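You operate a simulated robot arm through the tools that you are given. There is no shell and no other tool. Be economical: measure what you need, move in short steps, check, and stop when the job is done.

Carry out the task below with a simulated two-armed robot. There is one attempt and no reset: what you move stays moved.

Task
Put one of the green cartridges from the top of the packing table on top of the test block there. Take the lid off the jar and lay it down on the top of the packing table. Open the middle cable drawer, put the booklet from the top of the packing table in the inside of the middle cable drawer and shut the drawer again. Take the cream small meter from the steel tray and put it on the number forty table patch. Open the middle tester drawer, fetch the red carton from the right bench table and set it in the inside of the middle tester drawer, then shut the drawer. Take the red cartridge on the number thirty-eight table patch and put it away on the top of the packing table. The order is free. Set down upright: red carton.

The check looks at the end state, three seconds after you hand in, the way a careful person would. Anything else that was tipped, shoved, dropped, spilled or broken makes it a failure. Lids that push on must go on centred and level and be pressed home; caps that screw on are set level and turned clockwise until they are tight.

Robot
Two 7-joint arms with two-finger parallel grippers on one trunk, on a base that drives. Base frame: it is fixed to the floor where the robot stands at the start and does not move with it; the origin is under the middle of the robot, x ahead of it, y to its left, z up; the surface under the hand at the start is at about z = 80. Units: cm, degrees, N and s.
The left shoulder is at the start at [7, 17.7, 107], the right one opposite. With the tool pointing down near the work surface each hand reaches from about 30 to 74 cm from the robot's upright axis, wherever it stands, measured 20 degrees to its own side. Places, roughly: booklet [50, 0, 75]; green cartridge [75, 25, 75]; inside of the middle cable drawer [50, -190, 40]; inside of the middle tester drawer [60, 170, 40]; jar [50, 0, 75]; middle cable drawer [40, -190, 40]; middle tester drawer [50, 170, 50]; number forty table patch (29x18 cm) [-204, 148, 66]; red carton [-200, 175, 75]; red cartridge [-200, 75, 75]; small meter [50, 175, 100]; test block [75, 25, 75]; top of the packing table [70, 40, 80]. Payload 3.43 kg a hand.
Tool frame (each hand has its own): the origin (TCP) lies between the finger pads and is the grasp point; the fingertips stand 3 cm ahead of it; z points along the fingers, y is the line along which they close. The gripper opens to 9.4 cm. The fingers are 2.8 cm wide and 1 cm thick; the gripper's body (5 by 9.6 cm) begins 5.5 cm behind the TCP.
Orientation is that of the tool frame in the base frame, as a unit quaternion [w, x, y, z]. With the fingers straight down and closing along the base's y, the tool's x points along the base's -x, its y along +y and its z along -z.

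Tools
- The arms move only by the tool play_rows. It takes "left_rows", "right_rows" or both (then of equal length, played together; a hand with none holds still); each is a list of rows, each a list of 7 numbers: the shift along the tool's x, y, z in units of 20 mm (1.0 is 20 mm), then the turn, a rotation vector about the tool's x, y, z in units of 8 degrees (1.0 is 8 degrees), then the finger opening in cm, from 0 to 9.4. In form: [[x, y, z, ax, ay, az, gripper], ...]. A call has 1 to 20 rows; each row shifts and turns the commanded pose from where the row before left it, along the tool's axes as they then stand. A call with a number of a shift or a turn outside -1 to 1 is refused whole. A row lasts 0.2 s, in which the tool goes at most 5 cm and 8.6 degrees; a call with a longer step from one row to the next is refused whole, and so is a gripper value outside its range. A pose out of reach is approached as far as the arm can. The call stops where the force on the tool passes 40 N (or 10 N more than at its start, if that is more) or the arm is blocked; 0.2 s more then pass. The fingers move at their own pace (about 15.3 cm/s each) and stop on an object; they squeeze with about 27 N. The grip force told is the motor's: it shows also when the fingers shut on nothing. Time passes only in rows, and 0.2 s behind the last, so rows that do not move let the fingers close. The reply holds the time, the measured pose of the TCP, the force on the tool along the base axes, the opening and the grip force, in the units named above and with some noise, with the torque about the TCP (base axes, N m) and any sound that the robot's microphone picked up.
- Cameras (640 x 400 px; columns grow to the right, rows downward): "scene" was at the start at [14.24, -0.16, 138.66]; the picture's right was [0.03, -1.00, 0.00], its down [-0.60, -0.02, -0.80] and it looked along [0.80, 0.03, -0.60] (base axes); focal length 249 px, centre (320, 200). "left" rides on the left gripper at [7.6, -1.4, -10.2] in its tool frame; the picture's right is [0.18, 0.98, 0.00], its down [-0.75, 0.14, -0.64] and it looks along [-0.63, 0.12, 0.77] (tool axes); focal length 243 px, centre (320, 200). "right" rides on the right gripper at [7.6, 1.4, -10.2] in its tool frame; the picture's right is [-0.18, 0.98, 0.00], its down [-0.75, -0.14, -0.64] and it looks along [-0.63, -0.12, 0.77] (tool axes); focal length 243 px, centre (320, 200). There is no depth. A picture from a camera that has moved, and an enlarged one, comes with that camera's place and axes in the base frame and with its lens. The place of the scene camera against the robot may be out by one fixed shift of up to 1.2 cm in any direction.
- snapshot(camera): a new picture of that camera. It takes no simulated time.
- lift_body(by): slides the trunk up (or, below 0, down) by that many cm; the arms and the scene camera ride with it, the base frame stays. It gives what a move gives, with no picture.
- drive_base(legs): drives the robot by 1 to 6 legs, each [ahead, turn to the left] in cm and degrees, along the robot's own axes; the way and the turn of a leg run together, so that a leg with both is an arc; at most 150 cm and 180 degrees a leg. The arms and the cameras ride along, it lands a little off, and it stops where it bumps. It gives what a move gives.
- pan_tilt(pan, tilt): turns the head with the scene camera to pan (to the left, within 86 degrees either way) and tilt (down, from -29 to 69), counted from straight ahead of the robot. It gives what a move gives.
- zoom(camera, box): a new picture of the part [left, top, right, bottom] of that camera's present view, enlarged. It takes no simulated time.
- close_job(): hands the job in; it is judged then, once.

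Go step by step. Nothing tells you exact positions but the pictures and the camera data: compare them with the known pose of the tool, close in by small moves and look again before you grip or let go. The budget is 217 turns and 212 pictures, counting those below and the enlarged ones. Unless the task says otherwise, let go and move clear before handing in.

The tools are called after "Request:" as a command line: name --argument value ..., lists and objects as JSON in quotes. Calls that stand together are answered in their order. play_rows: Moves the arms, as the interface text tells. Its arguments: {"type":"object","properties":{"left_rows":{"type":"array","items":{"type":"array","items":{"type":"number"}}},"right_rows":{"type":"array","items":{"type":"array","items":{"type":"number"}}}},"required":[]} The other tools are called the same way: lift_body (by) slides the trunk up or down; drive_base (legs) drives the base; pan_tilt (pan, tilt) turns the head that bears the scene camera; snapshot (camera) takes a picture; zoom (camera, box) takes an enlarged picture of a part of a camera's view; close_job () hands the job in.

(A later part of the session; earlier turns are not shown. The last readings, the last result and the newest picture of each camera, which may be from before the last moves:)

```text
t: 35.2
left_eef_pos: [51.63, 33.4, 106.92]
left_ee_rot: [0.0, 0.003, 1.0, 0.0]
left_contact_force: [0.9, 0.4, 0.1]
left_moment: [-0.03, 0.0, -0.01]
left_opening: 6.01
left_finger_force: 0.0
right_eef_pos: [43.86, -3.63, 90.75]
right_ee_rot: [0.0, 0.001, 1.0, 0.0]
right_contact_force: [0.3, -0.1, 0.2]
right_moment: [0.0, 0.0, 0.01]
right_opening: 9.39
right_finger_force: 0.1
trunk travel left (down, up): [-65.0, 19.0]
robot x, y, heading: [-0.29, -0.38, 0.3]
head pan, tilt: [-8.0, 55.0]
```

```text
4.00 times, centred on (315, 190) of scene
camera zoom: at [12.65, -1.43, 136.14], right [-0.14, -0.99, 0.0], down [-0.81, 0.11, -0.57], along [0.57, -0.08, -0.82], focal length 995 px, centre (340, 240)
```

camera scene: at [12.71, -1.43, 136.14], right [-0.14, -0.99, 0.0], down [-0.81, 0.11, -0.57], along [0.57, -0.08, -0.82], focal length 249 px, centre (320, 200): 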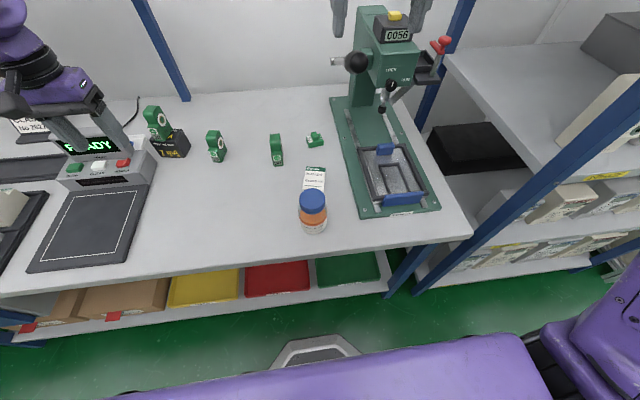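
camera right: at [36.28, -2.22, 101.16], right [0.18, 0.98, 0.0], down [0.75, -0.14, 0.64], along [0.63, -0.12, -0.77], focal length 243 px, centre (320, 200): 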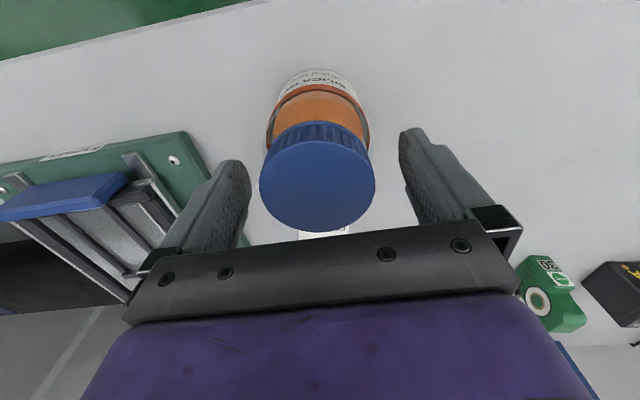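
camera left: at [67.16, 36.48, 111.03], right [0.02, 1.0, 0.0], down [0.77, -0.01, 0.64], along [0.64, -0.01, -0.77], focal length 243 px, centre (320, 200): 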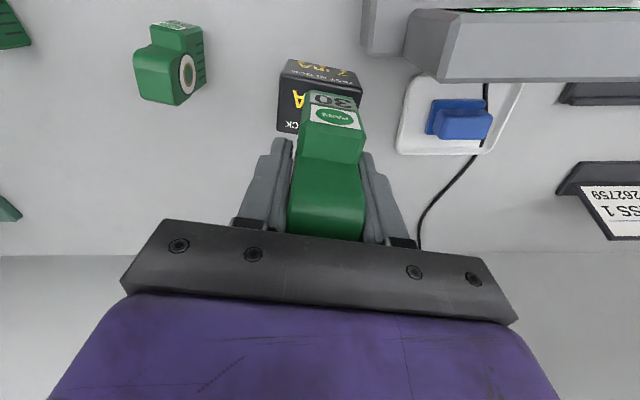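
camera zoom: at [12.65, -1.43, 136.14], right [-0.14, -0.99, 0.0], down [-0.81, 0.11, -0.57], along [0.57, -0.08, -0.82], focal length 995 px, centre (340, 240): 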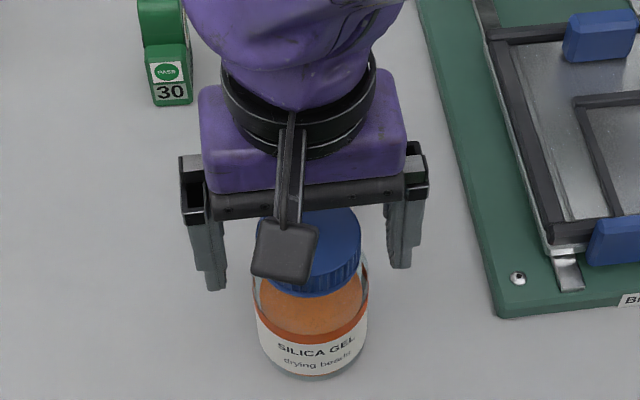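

Well centred; nudge 0.2 ahead, close on the lid, then turn CCW ~32° to see whether it unscrews.

Request:
play_rows --right_rows '[[-0.1, -0.05, 0, 0, 0, 0, 7], [0, 0, 0, 0, 0, 0, 5], [0, 0, 0, 0, 0, 0, 4], [0, 0, 0, 0, 0, 0, 4]]'

Request:
play_rows --right_rows '[[0, 0, 0, 0, 0, -1, 4], [0, 0, 0, 0, 0, -1, 4], [0, 0, 0, 0, 0, -1, 4], [0, 0, 0, 0, 0, -1, 4]]'

Request:
zoom --camera "scene" --box '[260, 140, 370, 240]'

```text
t: 36.2
left_eef_pos: [51.66, 33.52, 106.89]
left_ee_rot: [0.0, 0.003, 1.0, 0.0]
left_contact_force: [0.3, 0.6, -0.4]
left_moment: [0.01, -0.01, 0.0]
left_opening: 6.03
left_finger_force: 0.1
right_eef_pos: [44.14, -3.63, 90.74]
right_ee_rot: [-0.001, 0.0, 1.0, 0.0]
right_contact_force: [0.0, 0.0, 0.4]
right_moment: [0.05, 0.01, 0.01]
right_opening: 6.76
right_finger_force: 27.4
trunk travel left (down, up): [-65.0, 19.0]
robot x, y, heading: [0.23, 0.2, -0.2]
head pan, tilt: [-8.0, 55.0]
```

```text
t: 37.2
left_eef_pos: [51.6, 33.44, 106.94]
left_ee_rot: [0.001, 0.004, 1.0, -0.001]
left_contact_force: [-0.5, 1.1, 0.3]
left_moment: [-0.01, 0.03, -0.01]
left_opening: 6.05
left_finger_force: 0.1
right_eef_pos: [43.97, -3.66, 90.79]
right_ee_rot: [0.001, -0.276, 0.961, 0.0]
right_contact_force: [-0.2, 2.0, 8.6]
right_moment: [0.33, 0.3, -0.1]
right_opening: 6.76
right_finger_force: 27.3
trunk travel left (down, up): [-65.0, 19.0]
robot x, y, heading: [0.06, -0.01, -0.1]
head pan, tilt: [-8.0, 55.0]
```

```text
4.00 times, centred on (315, 190) of scene
camera zoom: at [12.55, -1.38, 136.16], right [-0.14, -0.99, 0.0], down [-0.81, 0.11, -0.57], along [0.57, -0.08, -0.82], focal length 995 px, centre (340, 240)
```

zoom: 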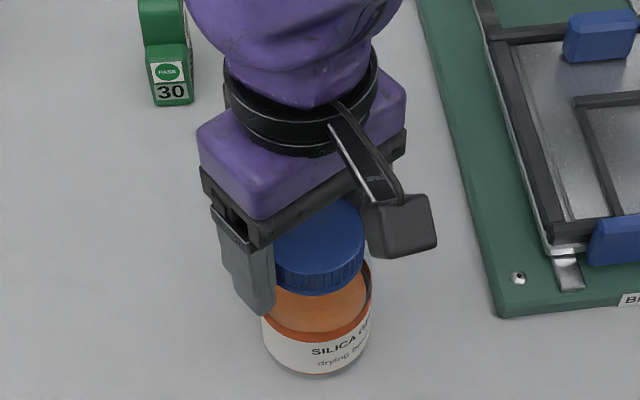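

The jar turned along with the lid, so I need the left hand to hold the jar body. I'll release, raise the right hand, and back up 20 cm so the left hand can reach in horizontally.

Request:
play_rows --right_rows '[[0, 0, 0, 0, 0, 0, 7.5], [0, 0, 0, 0, 0, 0, 9.4], [0, 0, 0, 0, 0, 0, 9.4], [0, 0, -0.8, 0, 0, 0, 9.4], [0, 0, -0.9, 0, 0, 1, 9.4], [0, 0, -0.9, 0, 0, 1, 9.4], [0, 0, -0.9, 0, 0, 1, 9.4], [0, 0, -0.9, 0, 0, 1, 9.4], [0, 0, -0.9, 0, 0, 0, 9.4], [0, 0, -0.9, 0, 0, 0, 9.4]]'

Request:
drive_base --legs '[[-22, 0]]'

Request:
pan_tilt --pan 0 --tilt 42

Request:
snapshot --camera "scene"

```text
t: 39.4
left_eef_pos: [51.66, 33.45, 106.96]
left_ee_rot: [0.0, 0.002, 1.0, 0.0]
left_contact_force: [-0.3, 0.3, -0.6]
left_moment: [-0.02, -0.01, -0.01]
left_opening: 6.0
left_finger_force: 0.1
right_eef_pos: [44.05, -3.71, 103.06]
right_ee_rot: [0.0, 0.001, 1.0, 0.0]
right_contact_force: [0.0, 1.1, -0.1]
right_moment: [0.03, 0.03, 0.0]
right_opening: 9.41
right_finger_force: 0.2
trunk travel left (down, up): [-65.0, 19.0]
robot x, y, heading: [-0.11, -0.12, -0.1]
head pan, tilt: [-8.0, 55.0]
```

```text
t: 41.0
left_eef_pos: [29.91, 33.13, 106.88]
left_ee_rot: [0.001, 0.007, 1.0, 0.0]
left_contact_force: [0.0, -0.5, 0.3]
left_moment: [0.02, -0.01, -0.03]
left_opening: 6.02
left_finger_force: 0.0
right_eef_pos: [22.07, -3.92, 103.04]
right_ee_rot: [0.0, 0.003, 1.0, 0.0]
right_contact_force: [-1.3, 0.2, -0.2]
right_moment: [0.03, 0.02, 0.0]
right_opening: 9.39
right_finger_force: 0.0
trunk travel left (down, up): [-65.0, 19.0]
robot x, y, heading: [-22.09, -0.09, -0.5]
head pan, tilt: [-8.0, 55.0]
```

```text
t: 41.8
left_eef_pos: [29.85, 33.19, 106.89]
left_ee_rot: [0.001, 0.007, 1.0, 0.0]
left_contact_force: [0.1, 0.8, -0.3]
left_moment: [0.04, 0.0, -0.03]
left_opening: 5.97
left_finger_force: 0.0
right_eef_pos: [21.97, -3.88, 103.14]
right_ee_rot: [0.0, 0.004, 1.0, -0.001]
right_contact_force: [0.1, -0.6, 0.3]
right_moment: [0.02, -0.01, 0.01]
right_opening: 9.41
right_finger_force: 0.1
trunk travel left (down, up): [-65.0, 19.0]
robot x, y, heading: [-21.86, 0.02, -0.5]
head pan, tilt: [0.0, 42.0]
```

```text
177 pictures are left
camera scene: at [-8.14, -0.45, 137.92], right [-0.01, -1.0, 0.0], down [-0.67, 0.0, -0.74], along [0.74, -0.01, -0.67], focal length 249 px, centre (320, 200)
```

scene: 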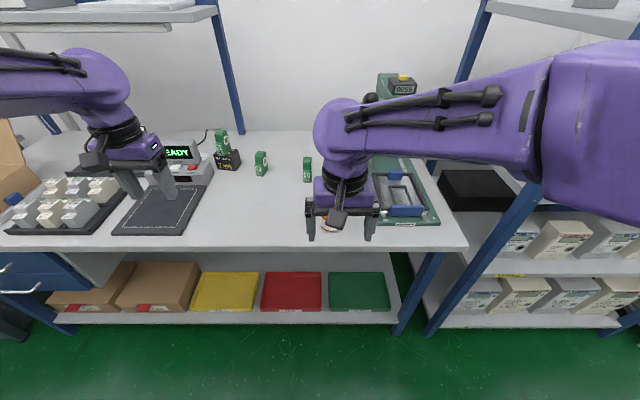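

I'll move the right hand aside and pitch the left hand to horizontal (pointing ahead, 15° to the right), still in front of the table.

Request:
play_rows --right_rows '[[-0.3, -0.9, -0.45, 0, 0, 0, 9.4], [-0.3, -0.9, -0.45, 0, 0, 0, 9.4], [-0.3, -0.9, -0.45, 0, 0, 0, 9.4], [-0.3, -0.9, -0.45, 0, 0, 0, 9.4], [-0.3, -0.9, -0.45, 0, 0, 0, 9.4], [-0.3, -0.9, -0.45, 0, 0, 0, 9.4], [-0.3, -0.9, -0.45, 0, 0, 0, 9.4], [-0.3, -0.9, -0.45, 0, 0, 0, 9.4], [-0.3, -0.9, -0.45, 0, 0, 0, 9.4], [-0.3, -0.9, -0.45, 0, 0, 0, 9.4], [0, 0, 0, 0, 0, 0, 9.4], [0, 0, 0, 0, 0, 0, 9.4], [0, 0, 0, 0, 0, 0, 9.4], [0, 0, 0, 0, 0, 0, 9.4]]' --left_rows '[[0, 0, 0, 0, 0, 0.94, 9.4], [0, 0, 0, 0, 0, 0.94, 9.4], [0, 0, 0, 0, -0.94, 0, 9.4], [0, 0, 0, 0, -0.94, 0, 9.4], [0, 0, 0, 0, -0.94, 0, 9.4], [0, 0, 0, 0, -0.94, 0, 9.4], [0, 0, 0, 0, -0.94, 0, 9.4], [0, 0, 0, 0, -0.94, 0, 9.4], [0, 0, 0, 0, -0.94, 0, 9.4], [0, 0, 0, 0, -0.94, 0, 9.4], [0, 0, 0, 0, -0.94, 0, 9.4], [0, 0, 0, 0, -0.94, 0, 9.4], [0, 0, 0, 0, -0.94, 0, 9.4], [0, 0, 0, 0, -0.9, 0, 9.4]]'

Request:
snapshot --camera "scene"

```text
t: 44.8
left_eef_pos: [29.89, 33.36, 106.66]
left_ee_rot: [0.7, 0.097, 0.7, -0.097]
left_contact_force: [0.4, 0.4, -0.2]
left_moment: [-0.01, 0.0, 0.01]
left_opening: 9.39
left_finger_force: 0.1
right_eef_pos: [28.09, -22.08, 112.16]
right_ee_rot: [0.0, 0.004, 1.0, 0.0]
right_contact_force: [-0.7, 1.3, 0.2]
right_moment: [-0.01, 0.01, -0.02]
right_opening: 9.39
right_finger_force: 0.1
trunk travel left (down, up): [-65.0, 19.0]
robot x, y, heading: [-22.01, 0.17, -0.2]
head pan, tilt: [0.0, 42.0]
```

```text
176 pictures are left
camera scene: at [-8.07, -0.27, 137.91], right [-0.01, -1.0, 0.0], down [-0.67, 0.0, -0.74], along [0.74, -0.01, -0.67], focal length 249 px, centre (320, 200)
```

scene: 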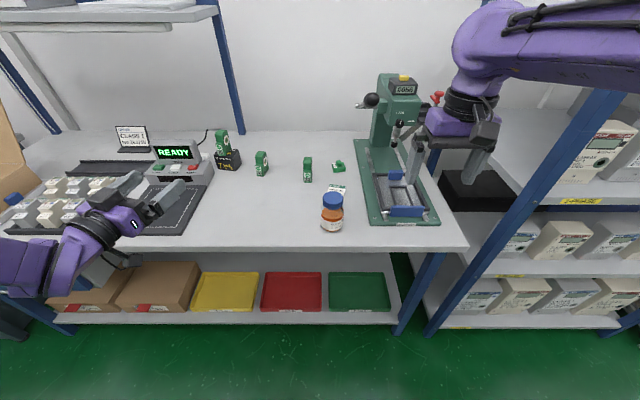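

Orientation reached. Now sweep the left hand to a stand-off 16 cm in front of the jar.

Request:
play_rows --left_rows '[[0.68, -0.93, 0.2, 0, 0, 0, 9.4], [0.68, -0.93, 0.2, 0, 0, 0, 9.4], [0.68, -0.93, 0.2, 0, 0, 0, 9.4], [0.68, -0.93, 0.2, 0, 0, 0, 9.4], [0.68, -0.93, 0.2, 0, 0, 0, 9.4], [0.68, -0.93, 0.2, 0, 0, 0, 9.4], [0.68, -0.93, 0.2, 0, 0, 0, 9.4], [0.68, -0.93, 0.2, 0, 0, 0, 9.4], [0.68, -0.93, 0.2, 0, 0, 0, 9.4], [0.68, -0.93, 0.2, 0, 0, 0, 9.4], [0.68, -0.93, 0.2, 0, 0, 0, 9.4], [0.68, -0.93, 0.2, 0, 0, 0, 9.4], [0.68, -0.93, 0.2, 0, 0, 0, 9.4], [0.68, -0.93, 0.2, 0, 0, 0, 9.4], [0.68, -0.93, 0.2, 0, 0, 0, 9.4], [0.68, -0.93, 0.2, 0, 0, 0, 9.4], [0.68, -0.93, 0.2, 0, 0, 0, 9.4]]'

Request:
snapshot --camera "scene"

Request:
snapshot --camera "left"

```text
t: 48.4
left_eef_pos: [27.61, 25.12, 82.98]
left_ee_rot: [0.7, 0.097, 0.7, -0.099]
left_contact_force: [-0.2, -0.2, -0.2]
left_moment: [0.0, 0.01, -0.01]
left_opening: 9.39
left_finger_force: 0.1
left hand out of reach, approached as far as the arm can: row 4, 5, 6, 7, 8, 9, 10, 11, 12, 13, 14, 15, 16, 17
right_eef_pos: [27.88, -22.02, 112.12]
right_ee_rot: [0.0, 0.004, 1.0, 0.0]
right_contact_force: [-1.0, -1.2, -0.4]
right_moment: [0.04, -0.02, 0.0]
right_opening: 9.38
right_finger_force: 0.0
trunk travel left (down, up): [-65.0, 19.0]
robot x, y, heading: [-22.03, 0.16, -0.5]
head pan, tilt: [0.0, 42.0]
```

```text
175 pictures are left
camera scene: at [-8.07, -0.42, 137.92], right [-0.01, -1.0, 0.0], down [-0.67, 0.0, -0.74], along [0.74, -0.01, -0.67], focal length 249 px, centre (320, 200)
```

scene: 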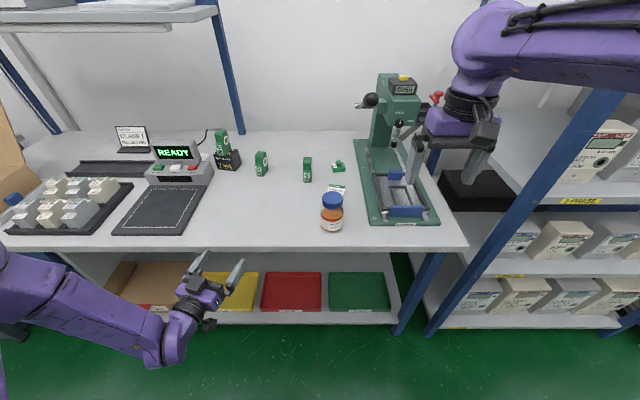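

```text
174 pictures are left
camera left: at [17.38, 26.58, 75.4], right [0.27, 0.94, -0.19], down [-0.58, 0.32, 0.75], along [0.77, -0.1, 0.63], focal length 243 px, centre (320, 200)
```

left: 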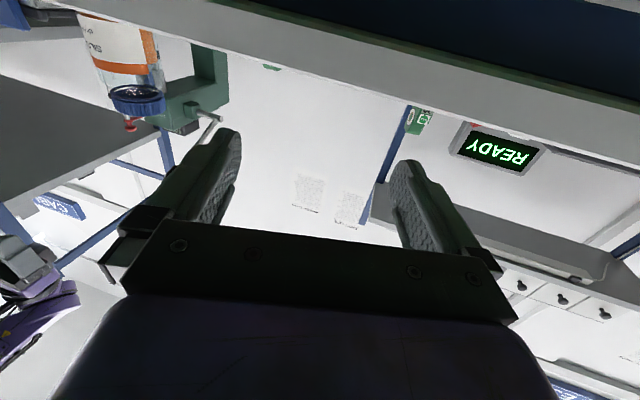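

The arm can't go further right with this heading; the forearm wants to point inward. I'll yaw the hand another 45° to the right.

Request:
play_rows --left_rows '[[0, 0, 0, 0.94, 0, 0, 9.4], [0, 0, 0, 0.94, 0, 0, 9.4], [0, 0, 0, 0.94, 0, 0, 9.4], [0, 0, 0, 0.94, 0, 0, 9.4], [0, 0, 0, 0.94, 0, 0, 9.4], [0, 0, 0, 0.94, 0, 0, 9.4], [0, 0, 0, 0, 0, 0, 9.4], [0, 0, 0, 0, 0, 0, 9.4]]'

Request:
snapshot --camera "scene"

```text
t: 50.2
left_eef_pos: [27.47, 25.08, 83.2]
left_ee_rot: [0.609, 0.358, 0.61, -0.359]
left_contact_force: [0.3, -0.4, 0.0]
left_moment: [0.02, 0.02, -0.01]
left_opening: 9.39
left_finger_force: 0.0
right_eef_pos: [27.94, -22.11, 112.17]
right_ee_rot: [0.0, 0.004, 1.0, 0.001]
right_contact_force: [0.1, -0.8, 0.6]
right_moment: [0.0, 0.0, -0.01]
right_opening: 9.43
right_finger_force: 0.0
trunk travel left (down, up): [-65.0, 19.0]
robot x, y, heading: [-22.62, 0.67, -0.3]
head pan, tilt: [0.0, 42.0]
```

```text
173 pictures are left
camera scene: at [-8.1, -0.43, 137.92], right [-0.01, -1.0, 0.0], down [-0.67, 0.0, -0.74], along [0.74, -0.01, -0.67], focal length 249 px, centre (320, 200)
```

scene: 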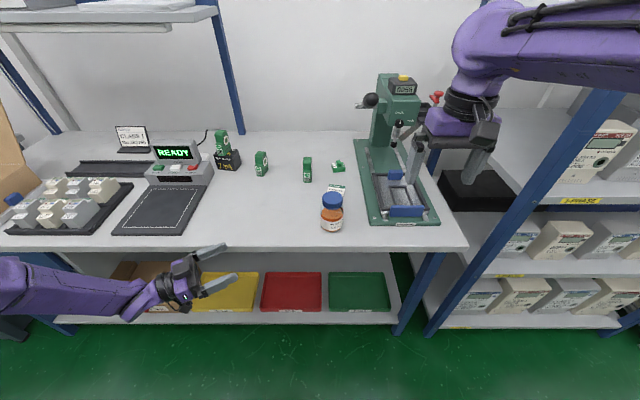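

I'll test whether the wrist can roll 180° so its camera sits on top (needed to clear the table).

Request:
play_rows --left_rows '[[0, 0, 0, 0, 0, 1, 9.4], [0, 0, 0, 0, 0, 1, 9.4], [0, 0, 0, 0, 0, 1, 9.4], [0, 0, 0, 0, 0, 1, 9.4], [0, 0, 0, 0, 0, 1, 9.4], [0, 0, 0, 0, 0, 1, 9.4], [0, 0, 0, 0, 0, 1, 9.4], [0, 0, 0, 0, 0, 1, 9.4], [0, 0, 0, 0, 0, 1, 9.4], [0, 0, 0, 0, 0, 1, 9.4], [0, 0, 0, 0, 0, 1, 9.4], [0, 0, 0, 0, 0, 1, 9.4], [0, 0, 0, 0, 0, 1, 9.4], [0, 0, 0, 0, 0, 1, 9.4], [0, 0, 0, 0, 0, 1, 9.4], [0, 0, 0, 0, 0, 1, 9.4], [0, 0, 0, 0, 0, 1, 9.4], [0, 0, 0, 0, 0, 1, 9.4]]'

```text
t: 52.5
left_eef_pos: [33.2, 25.06, 83.96]
left_ee_rot: [0.693, 0.673, 0.233, 0.116]
left_contact_force: [-0.4, -0.5, 0.7]
left_moment: [0.03, -0.02, 0.03]
left_opening: 9.41
left_finger_force: 0.1
left hand out of reach, approached as far as the arm can: row 9, 10, 11
right_eef_pos: [27.84, -22.02, 112.05]
right_ee_rot: [0.001, 0.001, 1.0, 0.001]
right_contact_force: [-0.2, 0.2, 0.2]
right_moment: [-0.03, 0.0, -0.01]
right_opening: 9.37
right_finger_force: 0.0
trunk travel left (down, up): [-65.0, 19.0]
robot x, y, heading: [-21.82, -0.46, -0.1]
head pan, tilt: [0.0, 42.0]
stopped in row 11 (left hand): the force on the tool passed its limit at 123 N (the readings are from after the stop); the commanded pose is now the measured one
```

It hit something (the tool swung toward the table edge). Look before moving.

Request:
snapshot --camera "scene"

Request:
snapshot --camera "left"

```text
172 pictures are left
camera scene: at [-8.41, -0.36, 137.95], right [0.0, -1.0, 0.0], down [-0.67, 0.0, -0.74], along [0.74, 0.0, -0.67], focal length 249 px, centre (320, 200)
```

scene: 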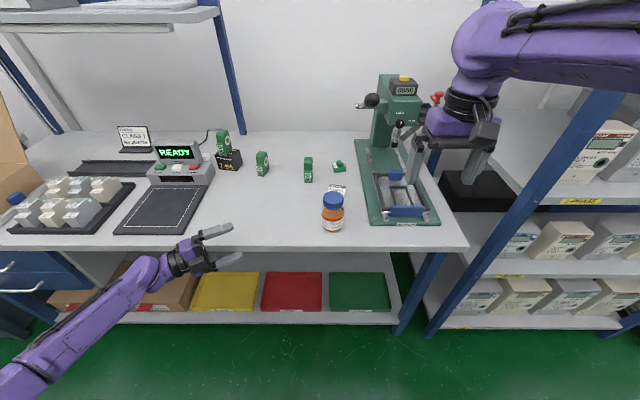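

```text
171 pictures are left
camera left: at [34.62, 37.48, 81.33], right [0.31, 0.15, 0.94], down [-0.94, 0.22, 0.27], along [-0.16, -0.96, 0.21], focal length 243 px, centre (320, 200)
```

left: 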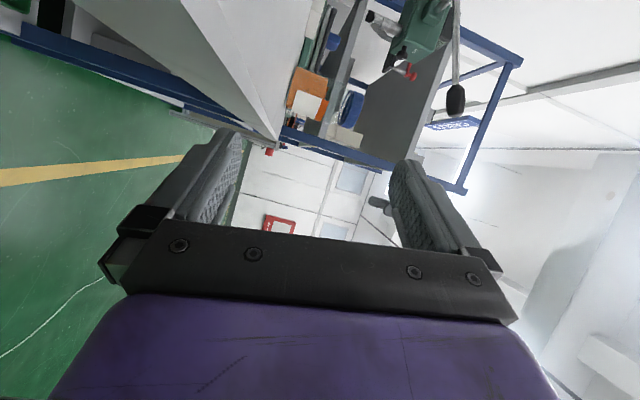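

I'll pull back from the edge and try rolling the other way, farther from the table.

Request:
play_rows --left_rows '[[-0.87, -0.15, -0.48, 0, 0, 0, 9.4], [-0.87, -0.15, -0.48, 0, 0, 0, 9.4], [-0.87, -0.15, -0.48, 0, 0, 0, 9.4], [-0.87, -0.15, -0.48, 0, 0, 0, 9.4], [-0.87, -0.15, -0.48, 0, 0, -1, 9.4], [0, 0, 0, 0, 0, -1, 9.4], [0, 0, 0, 0, 0, -1, 9.4], [0, 0, 0, 0, 0, -1, 9.4], [0, 0, 0, 0, 0, -1, 9.4], [0, 0, 0, 0, 0, -1, 9.4], [0, 0, 0, 0, 0, -1, 9.4], [0, 0, 0, 0, 0, -1, 9.4], [0, 0, 0, 0, 0, -1, 9.4], [0, 0, 0, 0, 0, -1, 9.4], [0, 0, 0, 0, 0, -1, 9.4], [0, 0, 0, 0, 0, -1, 9.4], [0, 0, 0, 0, 0, -1, 9.4], [0, 0, 0, 0, 0, -1, 9.4], [0, 0, 0, 0, 0, -1, 9.4], [0, 0, 0, 0, 0, -1, 9.4]]'

Request:
play_rows --left_rows '[[0, 0, 0, 0, 0, -1, 9.4], [0, 0, 0, 0, 0, -1, 9.4], [0, 0, 0, 0, 0, -1, 9.4], [0, 0, 0, 0, 0, -1, 9.4], [0, 0, 0, 0, 0, -1, 9.4], [0, 0, 0, 0, 0, -1, 9.4], [0, 0, 0, 0, 0, -1, 9.4], [0, 0, 0, 0, 0, -1, 9.4], [0, 0, 0, 0, 0, -1, 9.4], [0, 0, 0, 0, 0, -1, 9.4], [0, 0, 0, 0, 0, -1, 9.4], [0, 0, 0, 0, 0, -1, 9.4], [0, 0, 0, 0, 0, -1, 9.4], [0, 0, 0, 0, 0, -1, 9.4], [0, 0, 0, 0, 0, -1, 9.4], [0, 0, 0, 0, 0, -1, 9.4], [0, 0, 0, 0, 0, -1, 9.4], [0, 0, 0, 0, 0, 0, 9.4]]'

Request:
snapshot --camera "scene"

```text
t: 56.7
left_eef_pos: [30.39, 24.64, 84.91]
left_ee_rot: [0.407, 0.085, 0.707, -0.572]
left_contact_force: [0.2, 1.2, -0.4]
left_moment: [0.02, -0.01, -0.03]
left_opening: 9.4
left_finger_force: 0.0
left hand out of reach, approached as far as the arm can: row 1, 2, 3, 4
right_eef_pos: [27.92, -21.9, 112.11]
right_ee_rot: [-0.001, 0.002, 1.0, 0.0]
right_contact_force: [0.6, 0.5, -0.1]
right_moment: [0.0, -0.01, 0.03]
right_opening: 9.37
right_finger_force: 0.1
trunk travel left (down, up): [-65.0, 19.0]
robot x, y, heading: [-21.76, 0.28, -0.3]
head pan, tilt: [0.0, 42.0]
```

```text
t: 60.5
left_eef_pos: [30.39, 24.7, 84.94]
left_ee_rot: [0.378, 0.624, -0.343, 0.592]
left_contact_force: [-1.1, -0.3, 0.5]
left_moment: [-0.01, 0.01, 0.02]
left_opening: 9.41
left_finger_force: 0.1
right_eef_pos: [28.01, -22.01, 111.98]
right_ee_rot: [-0.001, 0.001, 1.0, -0.001]
right_contact_force: [0.1, 0.0, -0.1]
right_moment: [0.02, 0.01, 0.01]
right_opening: 9.4
right_finger_force: 0.0
trunk travel left (down, up): [-65.0, 19.0]
robot x, y, heading: [-22.15, 0.04, -0.0]
head pan, tilt: [0.0, 42.0]
```

```text
170 pictures are left
camera scene: at [-8.11, -0.4, 137.92], right [0.0, -1.0, 0.0], down [-0.67, 0.0, -0.74], along [0.74, 0.0, -0.67], focal length 249 px, centre (320, 200)
```

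scene: 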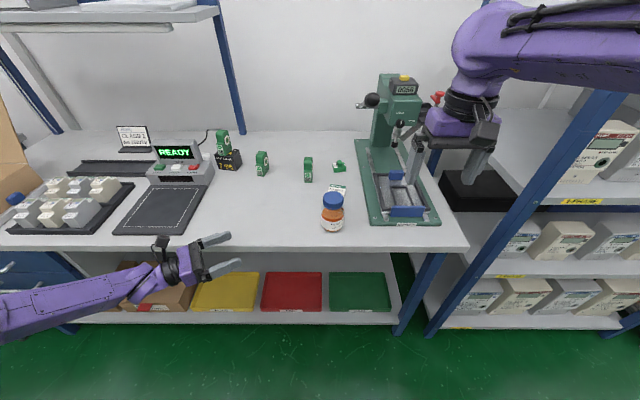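

Camera-up orientation works. Level it, pitch 12° down, and bring it to a stand-off 13 cm from the jar.

Request:
play_rows --left_rows '[[0.5, 0, 0, 0, 0, 0.52, 9.4], [1, 0, 0, 0, 0, 0, 9.4], [0, 0.08, 0.85, 0, 0, 0, 9.4], [0, 0.08, 0.85, 0, 0, 0, 9.4], [0, 0.08, 0.85, 0, 0, 0, 9.4], [0, 0.08, 0.85, 0, 0, 0, 9.4], [0, 0.08, 0.85, 0, 0, 0, 9.4], [0, 0.08, 0.85, 0, 0, 0, 9.4], [0, 0.08, 0.85, 0, 0, 0, 9.4], [0, 0.08, 0.85, 0, 0, 0, 9.4], [0, 0.08, 0.85, 0, 0, 0, 9.4], [0, 0.08, 0.85, 0, 0, 0, 9.4], [0, 0.05, 0.8, 0, 0, 0, 9.4], [0, 0, 0, 0, -0.75, 0, 9.4], [0, 0, 0, 0, -0.75, 0, 9.4]]'

Request:
snapshot --camera "scene"

Request:
snapshot --camera "left"

```text
t: 63.7
left_eef_pos: [37.7, 7.38, 87.45]
left_ee_rot: [0.316, 0.67, -0.403, 0.538]
left_contact_force: [-0.6, 0.2, -0.7]
left_moment: [-0.02, -0.01, 0.0]
left_opening: 9.4
left_finger_force: 0.0
right_eef_pos: [27.97, -22.11, 112.04]
right_ee_rot: [0.0, 0.003, 1.0, -0.001]
right_contact_force: [0.3, 0.6, 0.5]
right_moment: [0.0, 0.0, 0.02]
right_opening: 9.42
right_finger_force: 0.1
trunk travel left (down, up): [-65.0, 19.0]
robot x, y, heading: [-22.05, 0.16, -0.2]
head pan, tilt: [0.0, 42.0]
```

```text
169 pictures are left
camera scene: at [-8.13, -0.47, 137.91], right [0.0, -1.0, 0.0], down [-0.67, 0.0, -0.74], along [0.74, 0.0, -0.67], focal length 249 px, centre (320, 200)
```

scene: 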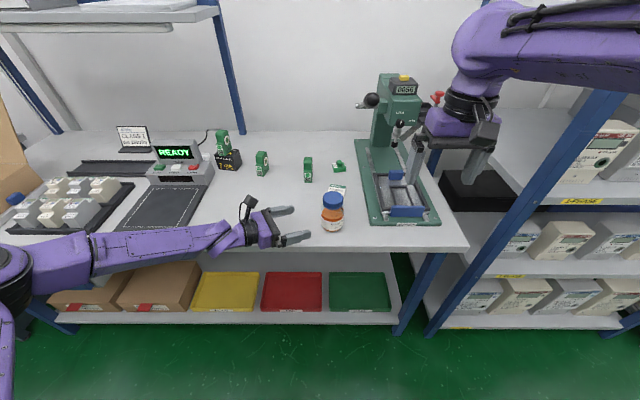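

```text
168 pictures are left
camera left: at [35.01, 15.36, 97.24], right [-0.84, -0.51, 0.17], down [-0.5, 0.63, -0.59], along [0.19, -0.59, -0.79], focal length 243 px, centre (320, 200)
```

left: 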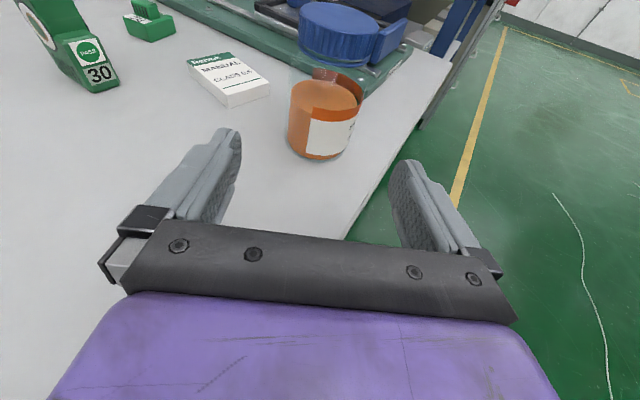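

The jar looks about 1 cm right of the previous estimate. I'll go half-way in with a lateral correction and recheck.

Request:
play_rows --left_rows '[[-0.3, 0.25, 0.6, 0, 0, 0, 9.4], [-0.3, 0.25, 0.8, 0, 0, 0, 9.4], [-0.2, 0.14, 0.8, 0, 0, 0, 9.4], [0, 0, 0.8, 0, 0, 0, 9.4]]'

Request:
snapshot --camera "left"

Request:
zoom --camera "scene" --box '[220, 170, 380, 270]'

```text
t: 64.7
left_eef_pos: [39.31, 1.91, 84.42]
left_ee_rot: [0.315, 0.67, -0.402, 0.538]
left_contact_force: [0.6, 0.2, -0.7]
left_moment: [0.02, -0.03, -0.01]
left_opening: 9.42
left_finger_force: 0.1
right_eef_pos: [28.05, -22.05, 111.95]
right_ee_rot: [-0.001, 0.002, 1.0, 0.0]
right_contact_force: [-0.6, 0.0, -0.5]
right_moment: [-0.02, -0.04, -0.01]
right_opening: 9.4
right_finger_force: 0.1
trunk travel left (down, up): [-65.0, 19.0]
robot x, y, heading: [-22.37, -0.01, -0.4]
head pan, tilt: [0.0, 42.0]
```

```text
167 pictures are left
camera left: at [36.66, 9.83, 94.17], right [-0.84, -0.51, 0.17], down [-0.5, 0.63, -0.59], along [0.19, -0.59, -0.79], focal length 243 px, centre (320, 200)
```

left: 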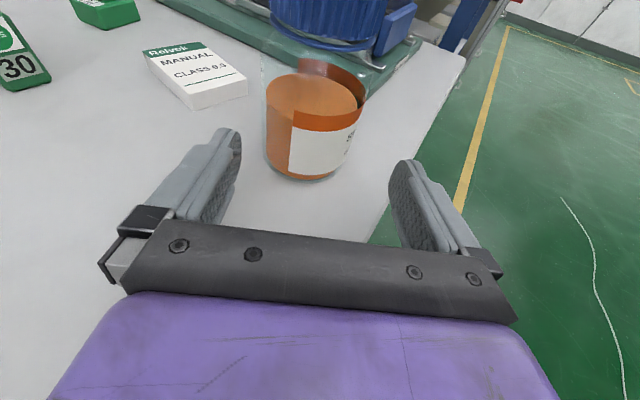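

```text
4.00 times, centred on (300, 220) of scene
camera zoom: at [-8.07, -0.48, 137.91], right [0.0, -1.0, 0.0], down [-0.67, 0.0, -0.74], along [0.74, 0.0, -0.67], focal length 995 px, centre (400, 120)
```

zoom: 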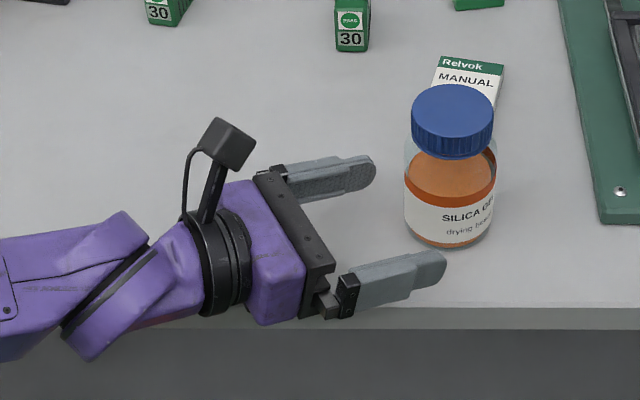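

Aligned. Move in 7.3 cm keeping height, then look before closing.

Request:
play_rows --left_rows '[[0.15, 0, 0.7, 0, 0, 0, 9.4], [0.15, 0, 0.7, 0, 0, 0, 9.4], [0.15, 0, 0.7, 0, 0, 0, 9.4], [0.15, 0, 0.7, 0, 0, 0, 9.4], [0.15, 0, 0.7, 0, 0, 0, 9.4], [0, 0, 0, 0, 0, 0, 9.4]]'

Request:
snapshot --camera "left"

Request:
zoom --camera "scene" --box '[220, 170, 380, 270]'

```text
t: 66.1
left_eef_pos: [42.87, -4.36, 84.56]
left_ee_rot: [0.316, 0.669, -0.402, 0.539]
left_contact_force: [0.2, -0.2, 0.2]
left_moment: [0.0, 0.03, 0.03]
left_opening: 9.41
left_finger_force: 0.0
right_eef_pos: [28.0, -21.89, 111.99]
right_ee_rot: [-0.001, 0.001, 1.0, 0.0]
right_contact_force: [0.3, -0.1, 0.2]
right_moment: [0.01, 0.02, 0.03]
right_opening: 9.41
right_finger_force: 0.0
trunk travel left (down, up): [-65.0, 19.0]
robot x, y, heading: [-22.17, -0.18, 0.1]
head pan, tilt: [0.0, 42.0]
```

```text
165 pictures are left
camera left: at [40.07, 3.64, 94.26], right [-0.85, -0.51, 0.17], down [-0.5, 0.63, -0.6], along [0.19, -0.59, -0.79], focal length 243 px, centre (320, 200)
```

left: 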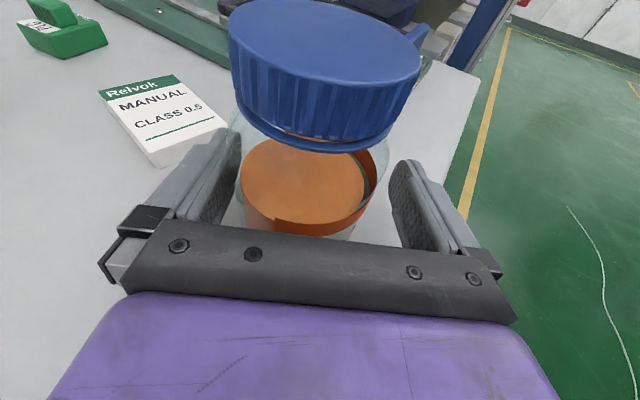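

```text
4.00 times, centred on (300, 220) of scene
camera zoom: at [-8.12, -0.38, 137.92], right [0.0, -1.0, 0.0], down [-0.67, 0.0, -0.74], along [0.74, 0.0, -0.67], focal length 995 px, centre (400, 120)
```

zoom: 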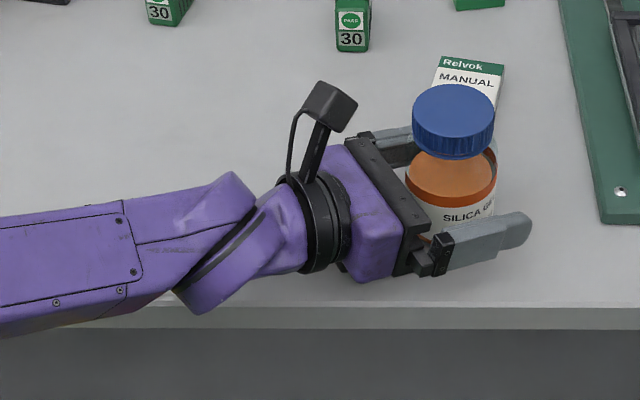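

Jar is between the fingers. Close the left gripper and bring the right hand above the lid.

Request:
play_rows --left_rows '[[0, 0, 0, 0, 0, 0, 8], [0, 0, 0, 0, 0, 0, 6.5], [0, 0, 0, 0, 0, 0, 5], [0, 0, 0, 0, 0, 0, 5]]'

Request:
play_rows --right_rows '[[-0.75, 0.9, -0.2, 0, 0, 0, 9.4], [-0.75, 0.9, -0.2, 0, 0, 0, 9.4], [-0.75, 0.9, -0.2, 0, 0, 0, 9.4], [-0.75, 0.9, -0.2, 0, 0, 0, 9.4], [-0.75, 0.9, 0, 0, 0, 0, 9.4], [-0.75, 0.9, 0, 0, 0, 0, 9.4], [-0.75, 0.9, 0, 0, 0, 0, 9.4], [-0.75, 0.9, 0, 0, 0, 0, 9.4], [-0.75, 0.9, 0, 0, 0, 0, 9.4], [-0.75, 0.6, 0, 0, 0, 0, 9.4]]'

Request:
snapshot --camera "right"

Request:
snapshot --camera "left"

```text
t: 67.1
left_eef_pos: [42.95, -4.38, 84.59]
left_ee_rot: [0.316, 0.67, -0.402, 0.538]
left_contact_force: [1.1, -0.4, 0.8]
left_moment: [-0.06, 0.02, -0.03]
left_opening: 7.18
left_finger_force: 26.7
right_eef_pos: [27.99, -21.92, 112.03]
right_ee_rot: [-0.001, 0.002, 1.0, 0.0]
right_contact_force: [-0.3, 0.3, -0.7]
right_moment: [0.01, 0.0, 0.01]
right_opening: 9.42
right_finger_force: 0.1
trunk travel left (down, up): [-65.0, 19.0]
robot x, y, heading: [-21.9, -0.15, -0.4]
head pan, tilt: [0.0, 42.0]
```

```text
t: 69.3
left_eef_pos: [42.9, -4.23, 84.59]
left_ee_rot: [0.316, 0.67, -0.401, 0.539]
left_contact_force: [-1.3, 0.2, 0.2]
left_moment: [0.06, 0.08, -0.01]
left_opening: 7.16
left_finger_force: 26.9
right_eef_pos: [39.87, -8.18, 113.3]
right_ee_rot: [0.0, 0.001, 1.0, -0.001]
right_contact_force: [0.1, 0.6, 0.0]
right_moment: [0.01, 0.0, -0.03]
right_opening: 9.42
right_finger_force: 0.1
right hand out of reach, approached as far as the arm can: row 8, 9, 10
trunk travel left (down, up): [-65.0, 19.0]
robot x, y, heading: [-21.94, -0.11, 0.0]
head pan, tilt: [0.0, 42.0]
```

```text
163 pictures are left
camera right: at [32.22, -6.77, 123.73], right [0.19, 0.98, 0.0], down [0.75, -0.14, 0.64], along [0.63, -0.12, -0.77], focal length 243 px, centre (320, 200)
```

right: 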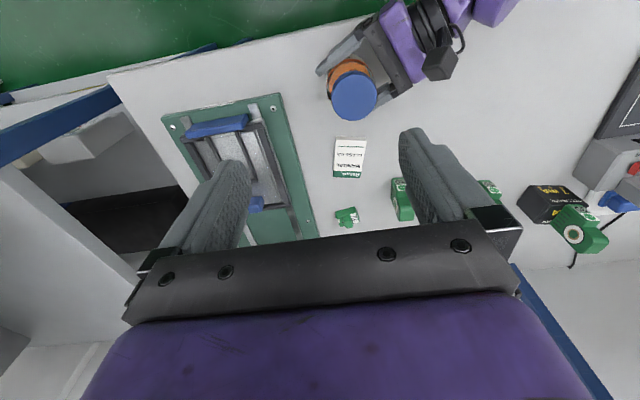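

```text
162 pictures are left
camera left: at [40.05, 3.65, 94.25], right [-0.85, -0.51, 0.17], down [-0.5, 0.63, -0.59], along [0.19, -0.59, -0.79], focal length 243 px, centre (320, 200)
```

left: 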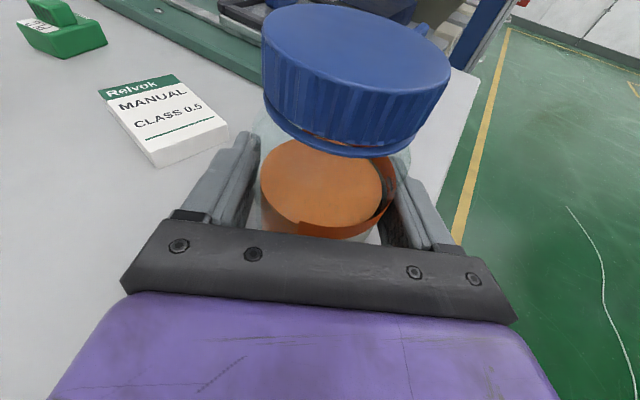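

Jar is held (7.2 cm). Right hand: pre-rotate 30° clockwise, go down and over to the lid.

Request:
play_rows --right_rows '[[0, 0, 0.9, 0, 0, 0, 9.4], [0, 0, 0.9, 0, 0, 0, 9.4], [0, 0, 0.9, 0, 0, 0, 9.4], [0, 0, 0.9, 0, 0, 0, 9.4], [-0.6, 0.6, 0.6, 0, 0, 0, 9.4], [-0.6, 0.6, 0, 0, 0, 0, 9.4], [-0.55, 0.6, 0, 0, 0, 0, 9.4], [0, 0, 0, 0, 0, 0.94, 9.4], [0, 0, 0, 0, 0, 0.94, 9.4], [0, 0, 0, 0, 0, 0.94, 9.4], [0, 0, 0, 0, 0, 0.94, 9.4]]'

Request:
snapshot --camera "right"

Request:
zoom --camera "scene" --box '[240, 130, 400, 250]'

```text
t: 71.7
left_eef_pos: [42.81, -4.21, 84.62]
left_ee_rot: [0.316, 0.67, -0.403, 0.538]
left_contact_force: [-0.5, 0.6, -0.1]
left_moment: [-0.03, 0.0, 0.03]
left_opening: 7.18
left_finger_force: 26.9
right_eef_pos: [42.26, -5.7, 104.54]
right_ee_rot: [0.0, 0.262, 0.965, 0.0]
right_contact_force: [-0.2, -0.8, 0.4]
right_moment: [-0.01, 0.02, 0.04]
right_opening: 9.39
right_finger_force: 0.0
right hand out of reach, approached as far as the arm can: row 7
trunk travel left (down, up): [-65.0, 19.0]
robot x, y, heading: [-22.09, 0.22, -0.2]
head pan, tilt: [0.0, 42.0]
```

```text
161 pictures are left
camera right: at [36.42, -0.72, 114.98], right [0.66, 0.75, 0.0], down [0.58, -0.5, 0.64], along [0.48, -0.42, -0.77], focal length 243 px, centre (320, 200)
```

right: 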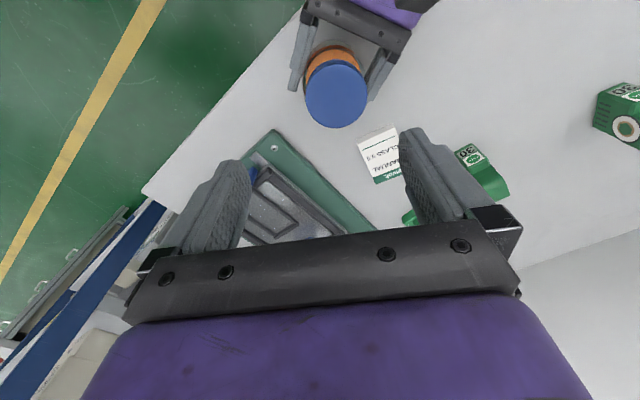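

```text
3.33 times, centred on (320, 190) of scene
camera zoom: at [-8.11, -0.4, 137.92], right [0.0, -1.0, 0.0], down [-0.67, 0.0, -0.74], along [0.74, 0.0, -0.67], focal length 829 px, centre (320, 233)
```

zoom: 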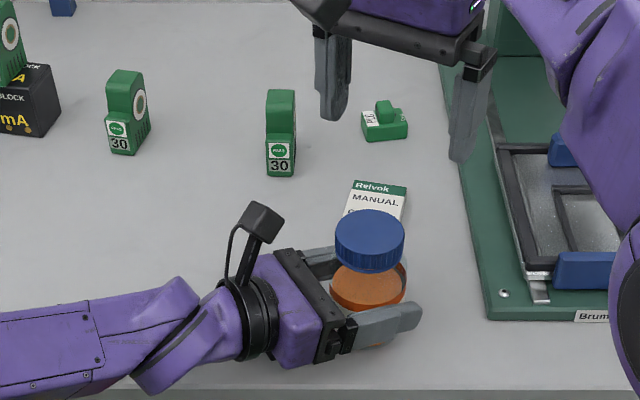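

Request:
play_rows --right_rows '[[0, 0, 0.9, 0, 0, 0, 9.4], [0, 0, 0.9, 0, 0, 0, 9.4], [0, 0, 0.9, 0, 0, 0, 9.4], [-0.05, 0.4, 0.4, 0, 0, 0, 9.4], [-0.05, 0.4, 0.4, 0, 0, 0, 9.4]]'

Request:
snapshot --camera "right"

```text
t: 72.9
left_eef_pos: [42.9, -4.4, 84.6]
left_ee_rot: [0.316, 0.67, -0.401, 0.539]
left_contact_force: [0.3, 0.0, -0.4]
left_moment: [0.0, -0.03, -0.01]
left_opening: 7.16
left_finger_force: 26.8
right_eef_pos: [43.22, -4.59, 97.54]
right_ee_rot: [-0.001, 0.262, 0.965, 0.0]
right_contact_force: [0.1, -0.1, 0.0]
right_moment: [-0.01, 0.0, -0.01]
right_opening: 9.41
right_finger_force: 0.0
trunk travel left (down, up): [-65.0, 19.0]
robot x, y, heading: [-21.91, 0.14, -0.5]
head pan, tilt: [0.0, 42.0]
```

```text
159 pictures are left
camera right: at [37.39, 0.56, 107.99], right [0.66, 0.76, 0.0], down [0.58, -0.5, 0.64], along [0.48, -0.42, -0.77], focal length 243 px, centre (320, 200)
```

right: 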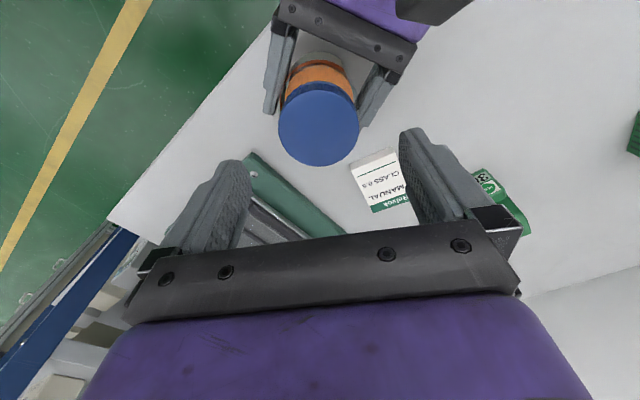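

Centred over the lid (43.1,-4.5). Descend and grip.

Request:
play_rows --right_rows '[[0, 0, 0.9, 0, 0, 0, 9.4], [0, 0, 0.9, 0, 0, 0, 9.4], [0, 0, 0.9, 0, 0, 0, 9.4], [0, 0, 0.75, 0, 0, 0, 9.4], [0, 0, 0, 0, 0, 0, 9.4]]'

Request:
snapshot --camera "right"

Request:
zoom --camera "scene" --box '[240, 130, 400, 250]'

```text
t: 74.1
left_eef_pos: [42.96, -4.31, 84.46]
left_ee_rot: [0.316, 0.67, -0.402, 0.539]
left_contact_force: [0.6, 0.3, 0.9]
left_moment: [-0.04, 0.03, -0.06]
left_opening: 7.19
left_finger_force: 26.9
right_eef_pos: [43.13, -4.71, 90.56]
right_ee_rot: [0.0, 0.262, 0.965, 0.0]
right_contact_force: [-1.0, 0.5, 0.5]
right_moment: [0.02, 0.01, -0.01]
right_opening: 9.4
right_finger_force: 0.0
trunk travel left (down, up): [-65.0, 19.0]
robot x, y, heading: [-22.29, 0.14, 0.1]
head pan, tilt: [0.0, 42.0]
```

```text
158 pictures are left
camera right: at [37.32, 0.41, 100.99], right [0.66, 0.76, 0.0], down [0.58, -0.5, 0.64], along [0.48, -0.42, -0.77], focal length 243 px, centre (320, 200)
```

right: 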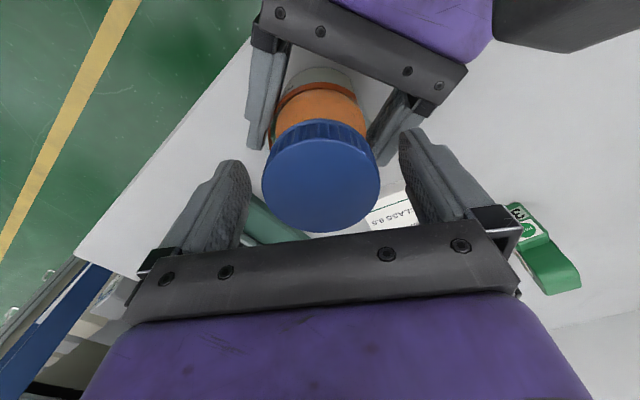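

```text
3.33 times, centred on (320, 190) of scene
camera zoom: at [-8.11, -0.41, 137.92], right [0.0, -1.0, 0.0], down [-0.67, 0.0, -0.74], along [0.74, 0.0, -0.67], focal length 829 px, centre (320, 233)
```

zoom: 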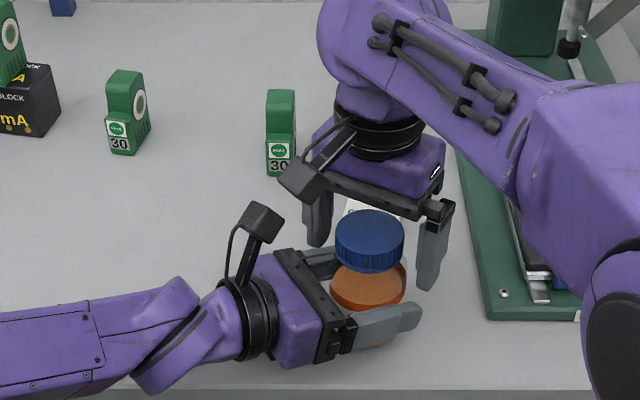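

Grip the lid and turn CCW 32° while the left holds the jar.

Request:
play_rows --right_rows '[[0, 0, 0, 0, 0, 0, 7.5], [0, 0, 0, 0, 0, 0, 5], [0, 0, 0, 0, 0, 0, 4], [0, 0, 0, 0, 0, 0, 4]]'

Request:
play_rows --right_rows '[[0, 0, 0, 0, 0, -0.8, 4], [0, 0, 0, 0, 0, -0.8, 4], [0, 0, 0, 0, 0, -0.8, 4], [0, 0, 0, 0, 0, -0.8, 4]]'

Request:
zoom --camera "scene" --box '[240, 130, 400, 250]'

Request:
snapshot --camera "left"

```text
t: 75.1
left_eef_pos: [42.89, -4.38, 84.61]
left_ee_rot: [0.316, 0.67, -0.402, 0.538]
left_contact_force: [-5.9, -4.5, 1.7]
left_moment: [0.06, -0.04, 0.09]
left_opening: 7.15
left_finger_force: 27.3
right_eef_pos: [43.15, -4.57, 90.64]
right_ee_rot: [0.0, 0.261, 0.965, 0.0]
right_contact_force: [6.1, 5.7, -1.9]
right_moment: [0.28, -0.32, -0.08]
right_opening: 6.76
right_finger_force: 27.5
trunk travel left (down, up): [-65.0, 19.0]
robot x, y, heading: [-21.55, 0.19, -0.5]
head pan, tilt: [0.0, 42.0]
```

```text
t: 76.1
left_eef_pos: [42.72, -4.35, 84.6]
left_ee_rot: [0.317, 0.669, -0.402, 0.538]
left_contact_force: [-9.3, -15.6, 0.2]
left_moment: [0.34, -0.23, 0.54]
left_opening: 6.97
left_finger_force: 26.9
right_eef_pos: [43.25, -4.35, 90.64]
right_ee_rot: [0.001, 0.039, 0.999, 0.0]
right_contact_force: [8.3, 15.3, 2.3]
right_moment: [0.5, -0.19, -0.6]
right_opening: 6.64
right_finger_force: 27.1
trunk travel left (down, up): [-65.0, 19.0]
robot x, y, heading: [-22.41, -0.08, -0.3]
head pan, tilt: [0.0, 42.0]
```

```text
3.33 times, centred on (320, 190) of scene
camera zoom: at [-8.11, -0.4, 137.92], right [0.0, -1.0, 0.0], down [-0.67, 0.0, -0.74], along [0.74, 0.0, -0.67], focal length 829 px, centre (320, 233)
```

zoom: 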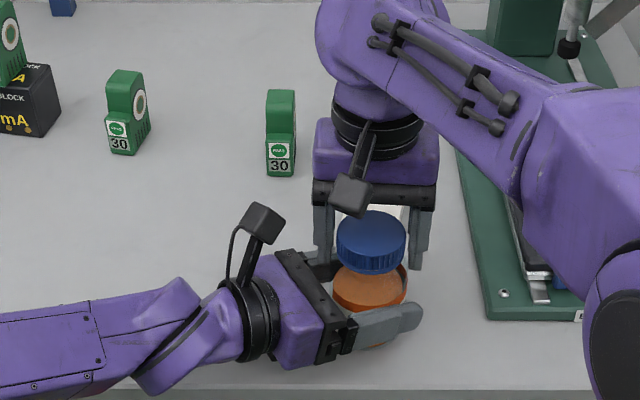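

```text
155 pictures are left
camera left: at [40.0, 3.55, 94.23], right [-0.85, -0.5, 0.17], down [-0.5, 0.63, -0.59], along [0.19, -0.59, -0.79], focal length 243 px, centre (320, 200)
```

left: 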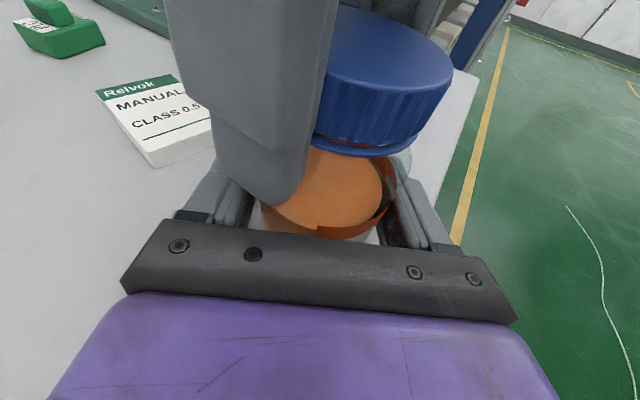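

Torque of 0.6 Nm builds up. I'll try a gentle upward pull to test whether it is a push-on lid.

Request:
play_rows --right_rows '[[0, 0, -0.1, 0, 0, 0, 4], [0, 0, -0.1, 0, 0, 0, 4], [0, 0, -0.1, 0, 0, 0, 4], [0, 0, 0, 0, 0, 0, 4]]'

Request:
zoom --camera "scene" --box '[290, 170, 370, 230]'

```text
t: 77.1
left_eef_pos: [42.9, -4.41, 84.7]
left_ee_rot: [0.316, 0.669, -0.402, 0.539]
left_contact_force: [-10.2, -17.3, 12.8]
left_moment: [0.99, -0.35, 0.06]
left_opening: 7.06
left_finger_force: 27.2
right_eef_pos: [43.21, -4.48, 91.13]
right_ee_rot: [-0.002, 0.041, 0.999, -0.001]
right_contact_force: [10.8, 17.4, -15.9]
right_moment: [0.14, -0.33, -0.1]
right_opening: 6.5
right_finger_force: 27.2
trunk travel left (down, up): [-65.0, 19.0]
robot x, y, heading: [-22.0, 0.24, -0.1]
head pan, tilt: [0.0, 42.0]
```

```text
6.67 times, centred on (330, 200) of scene
camera zoom: at [-8.06, -0.41, 137.91], right [0.0, -1.0, 0.0], down [-0.67, 0.0, -0.74], along [0.74, 0.0, -0.67], focal length 1658 px, centre (253, 200)
```

zoom: 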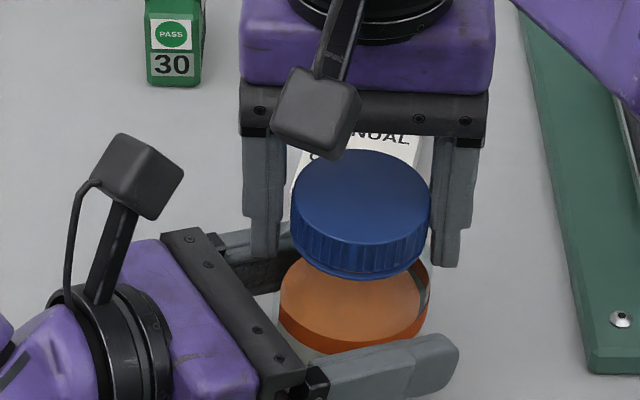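

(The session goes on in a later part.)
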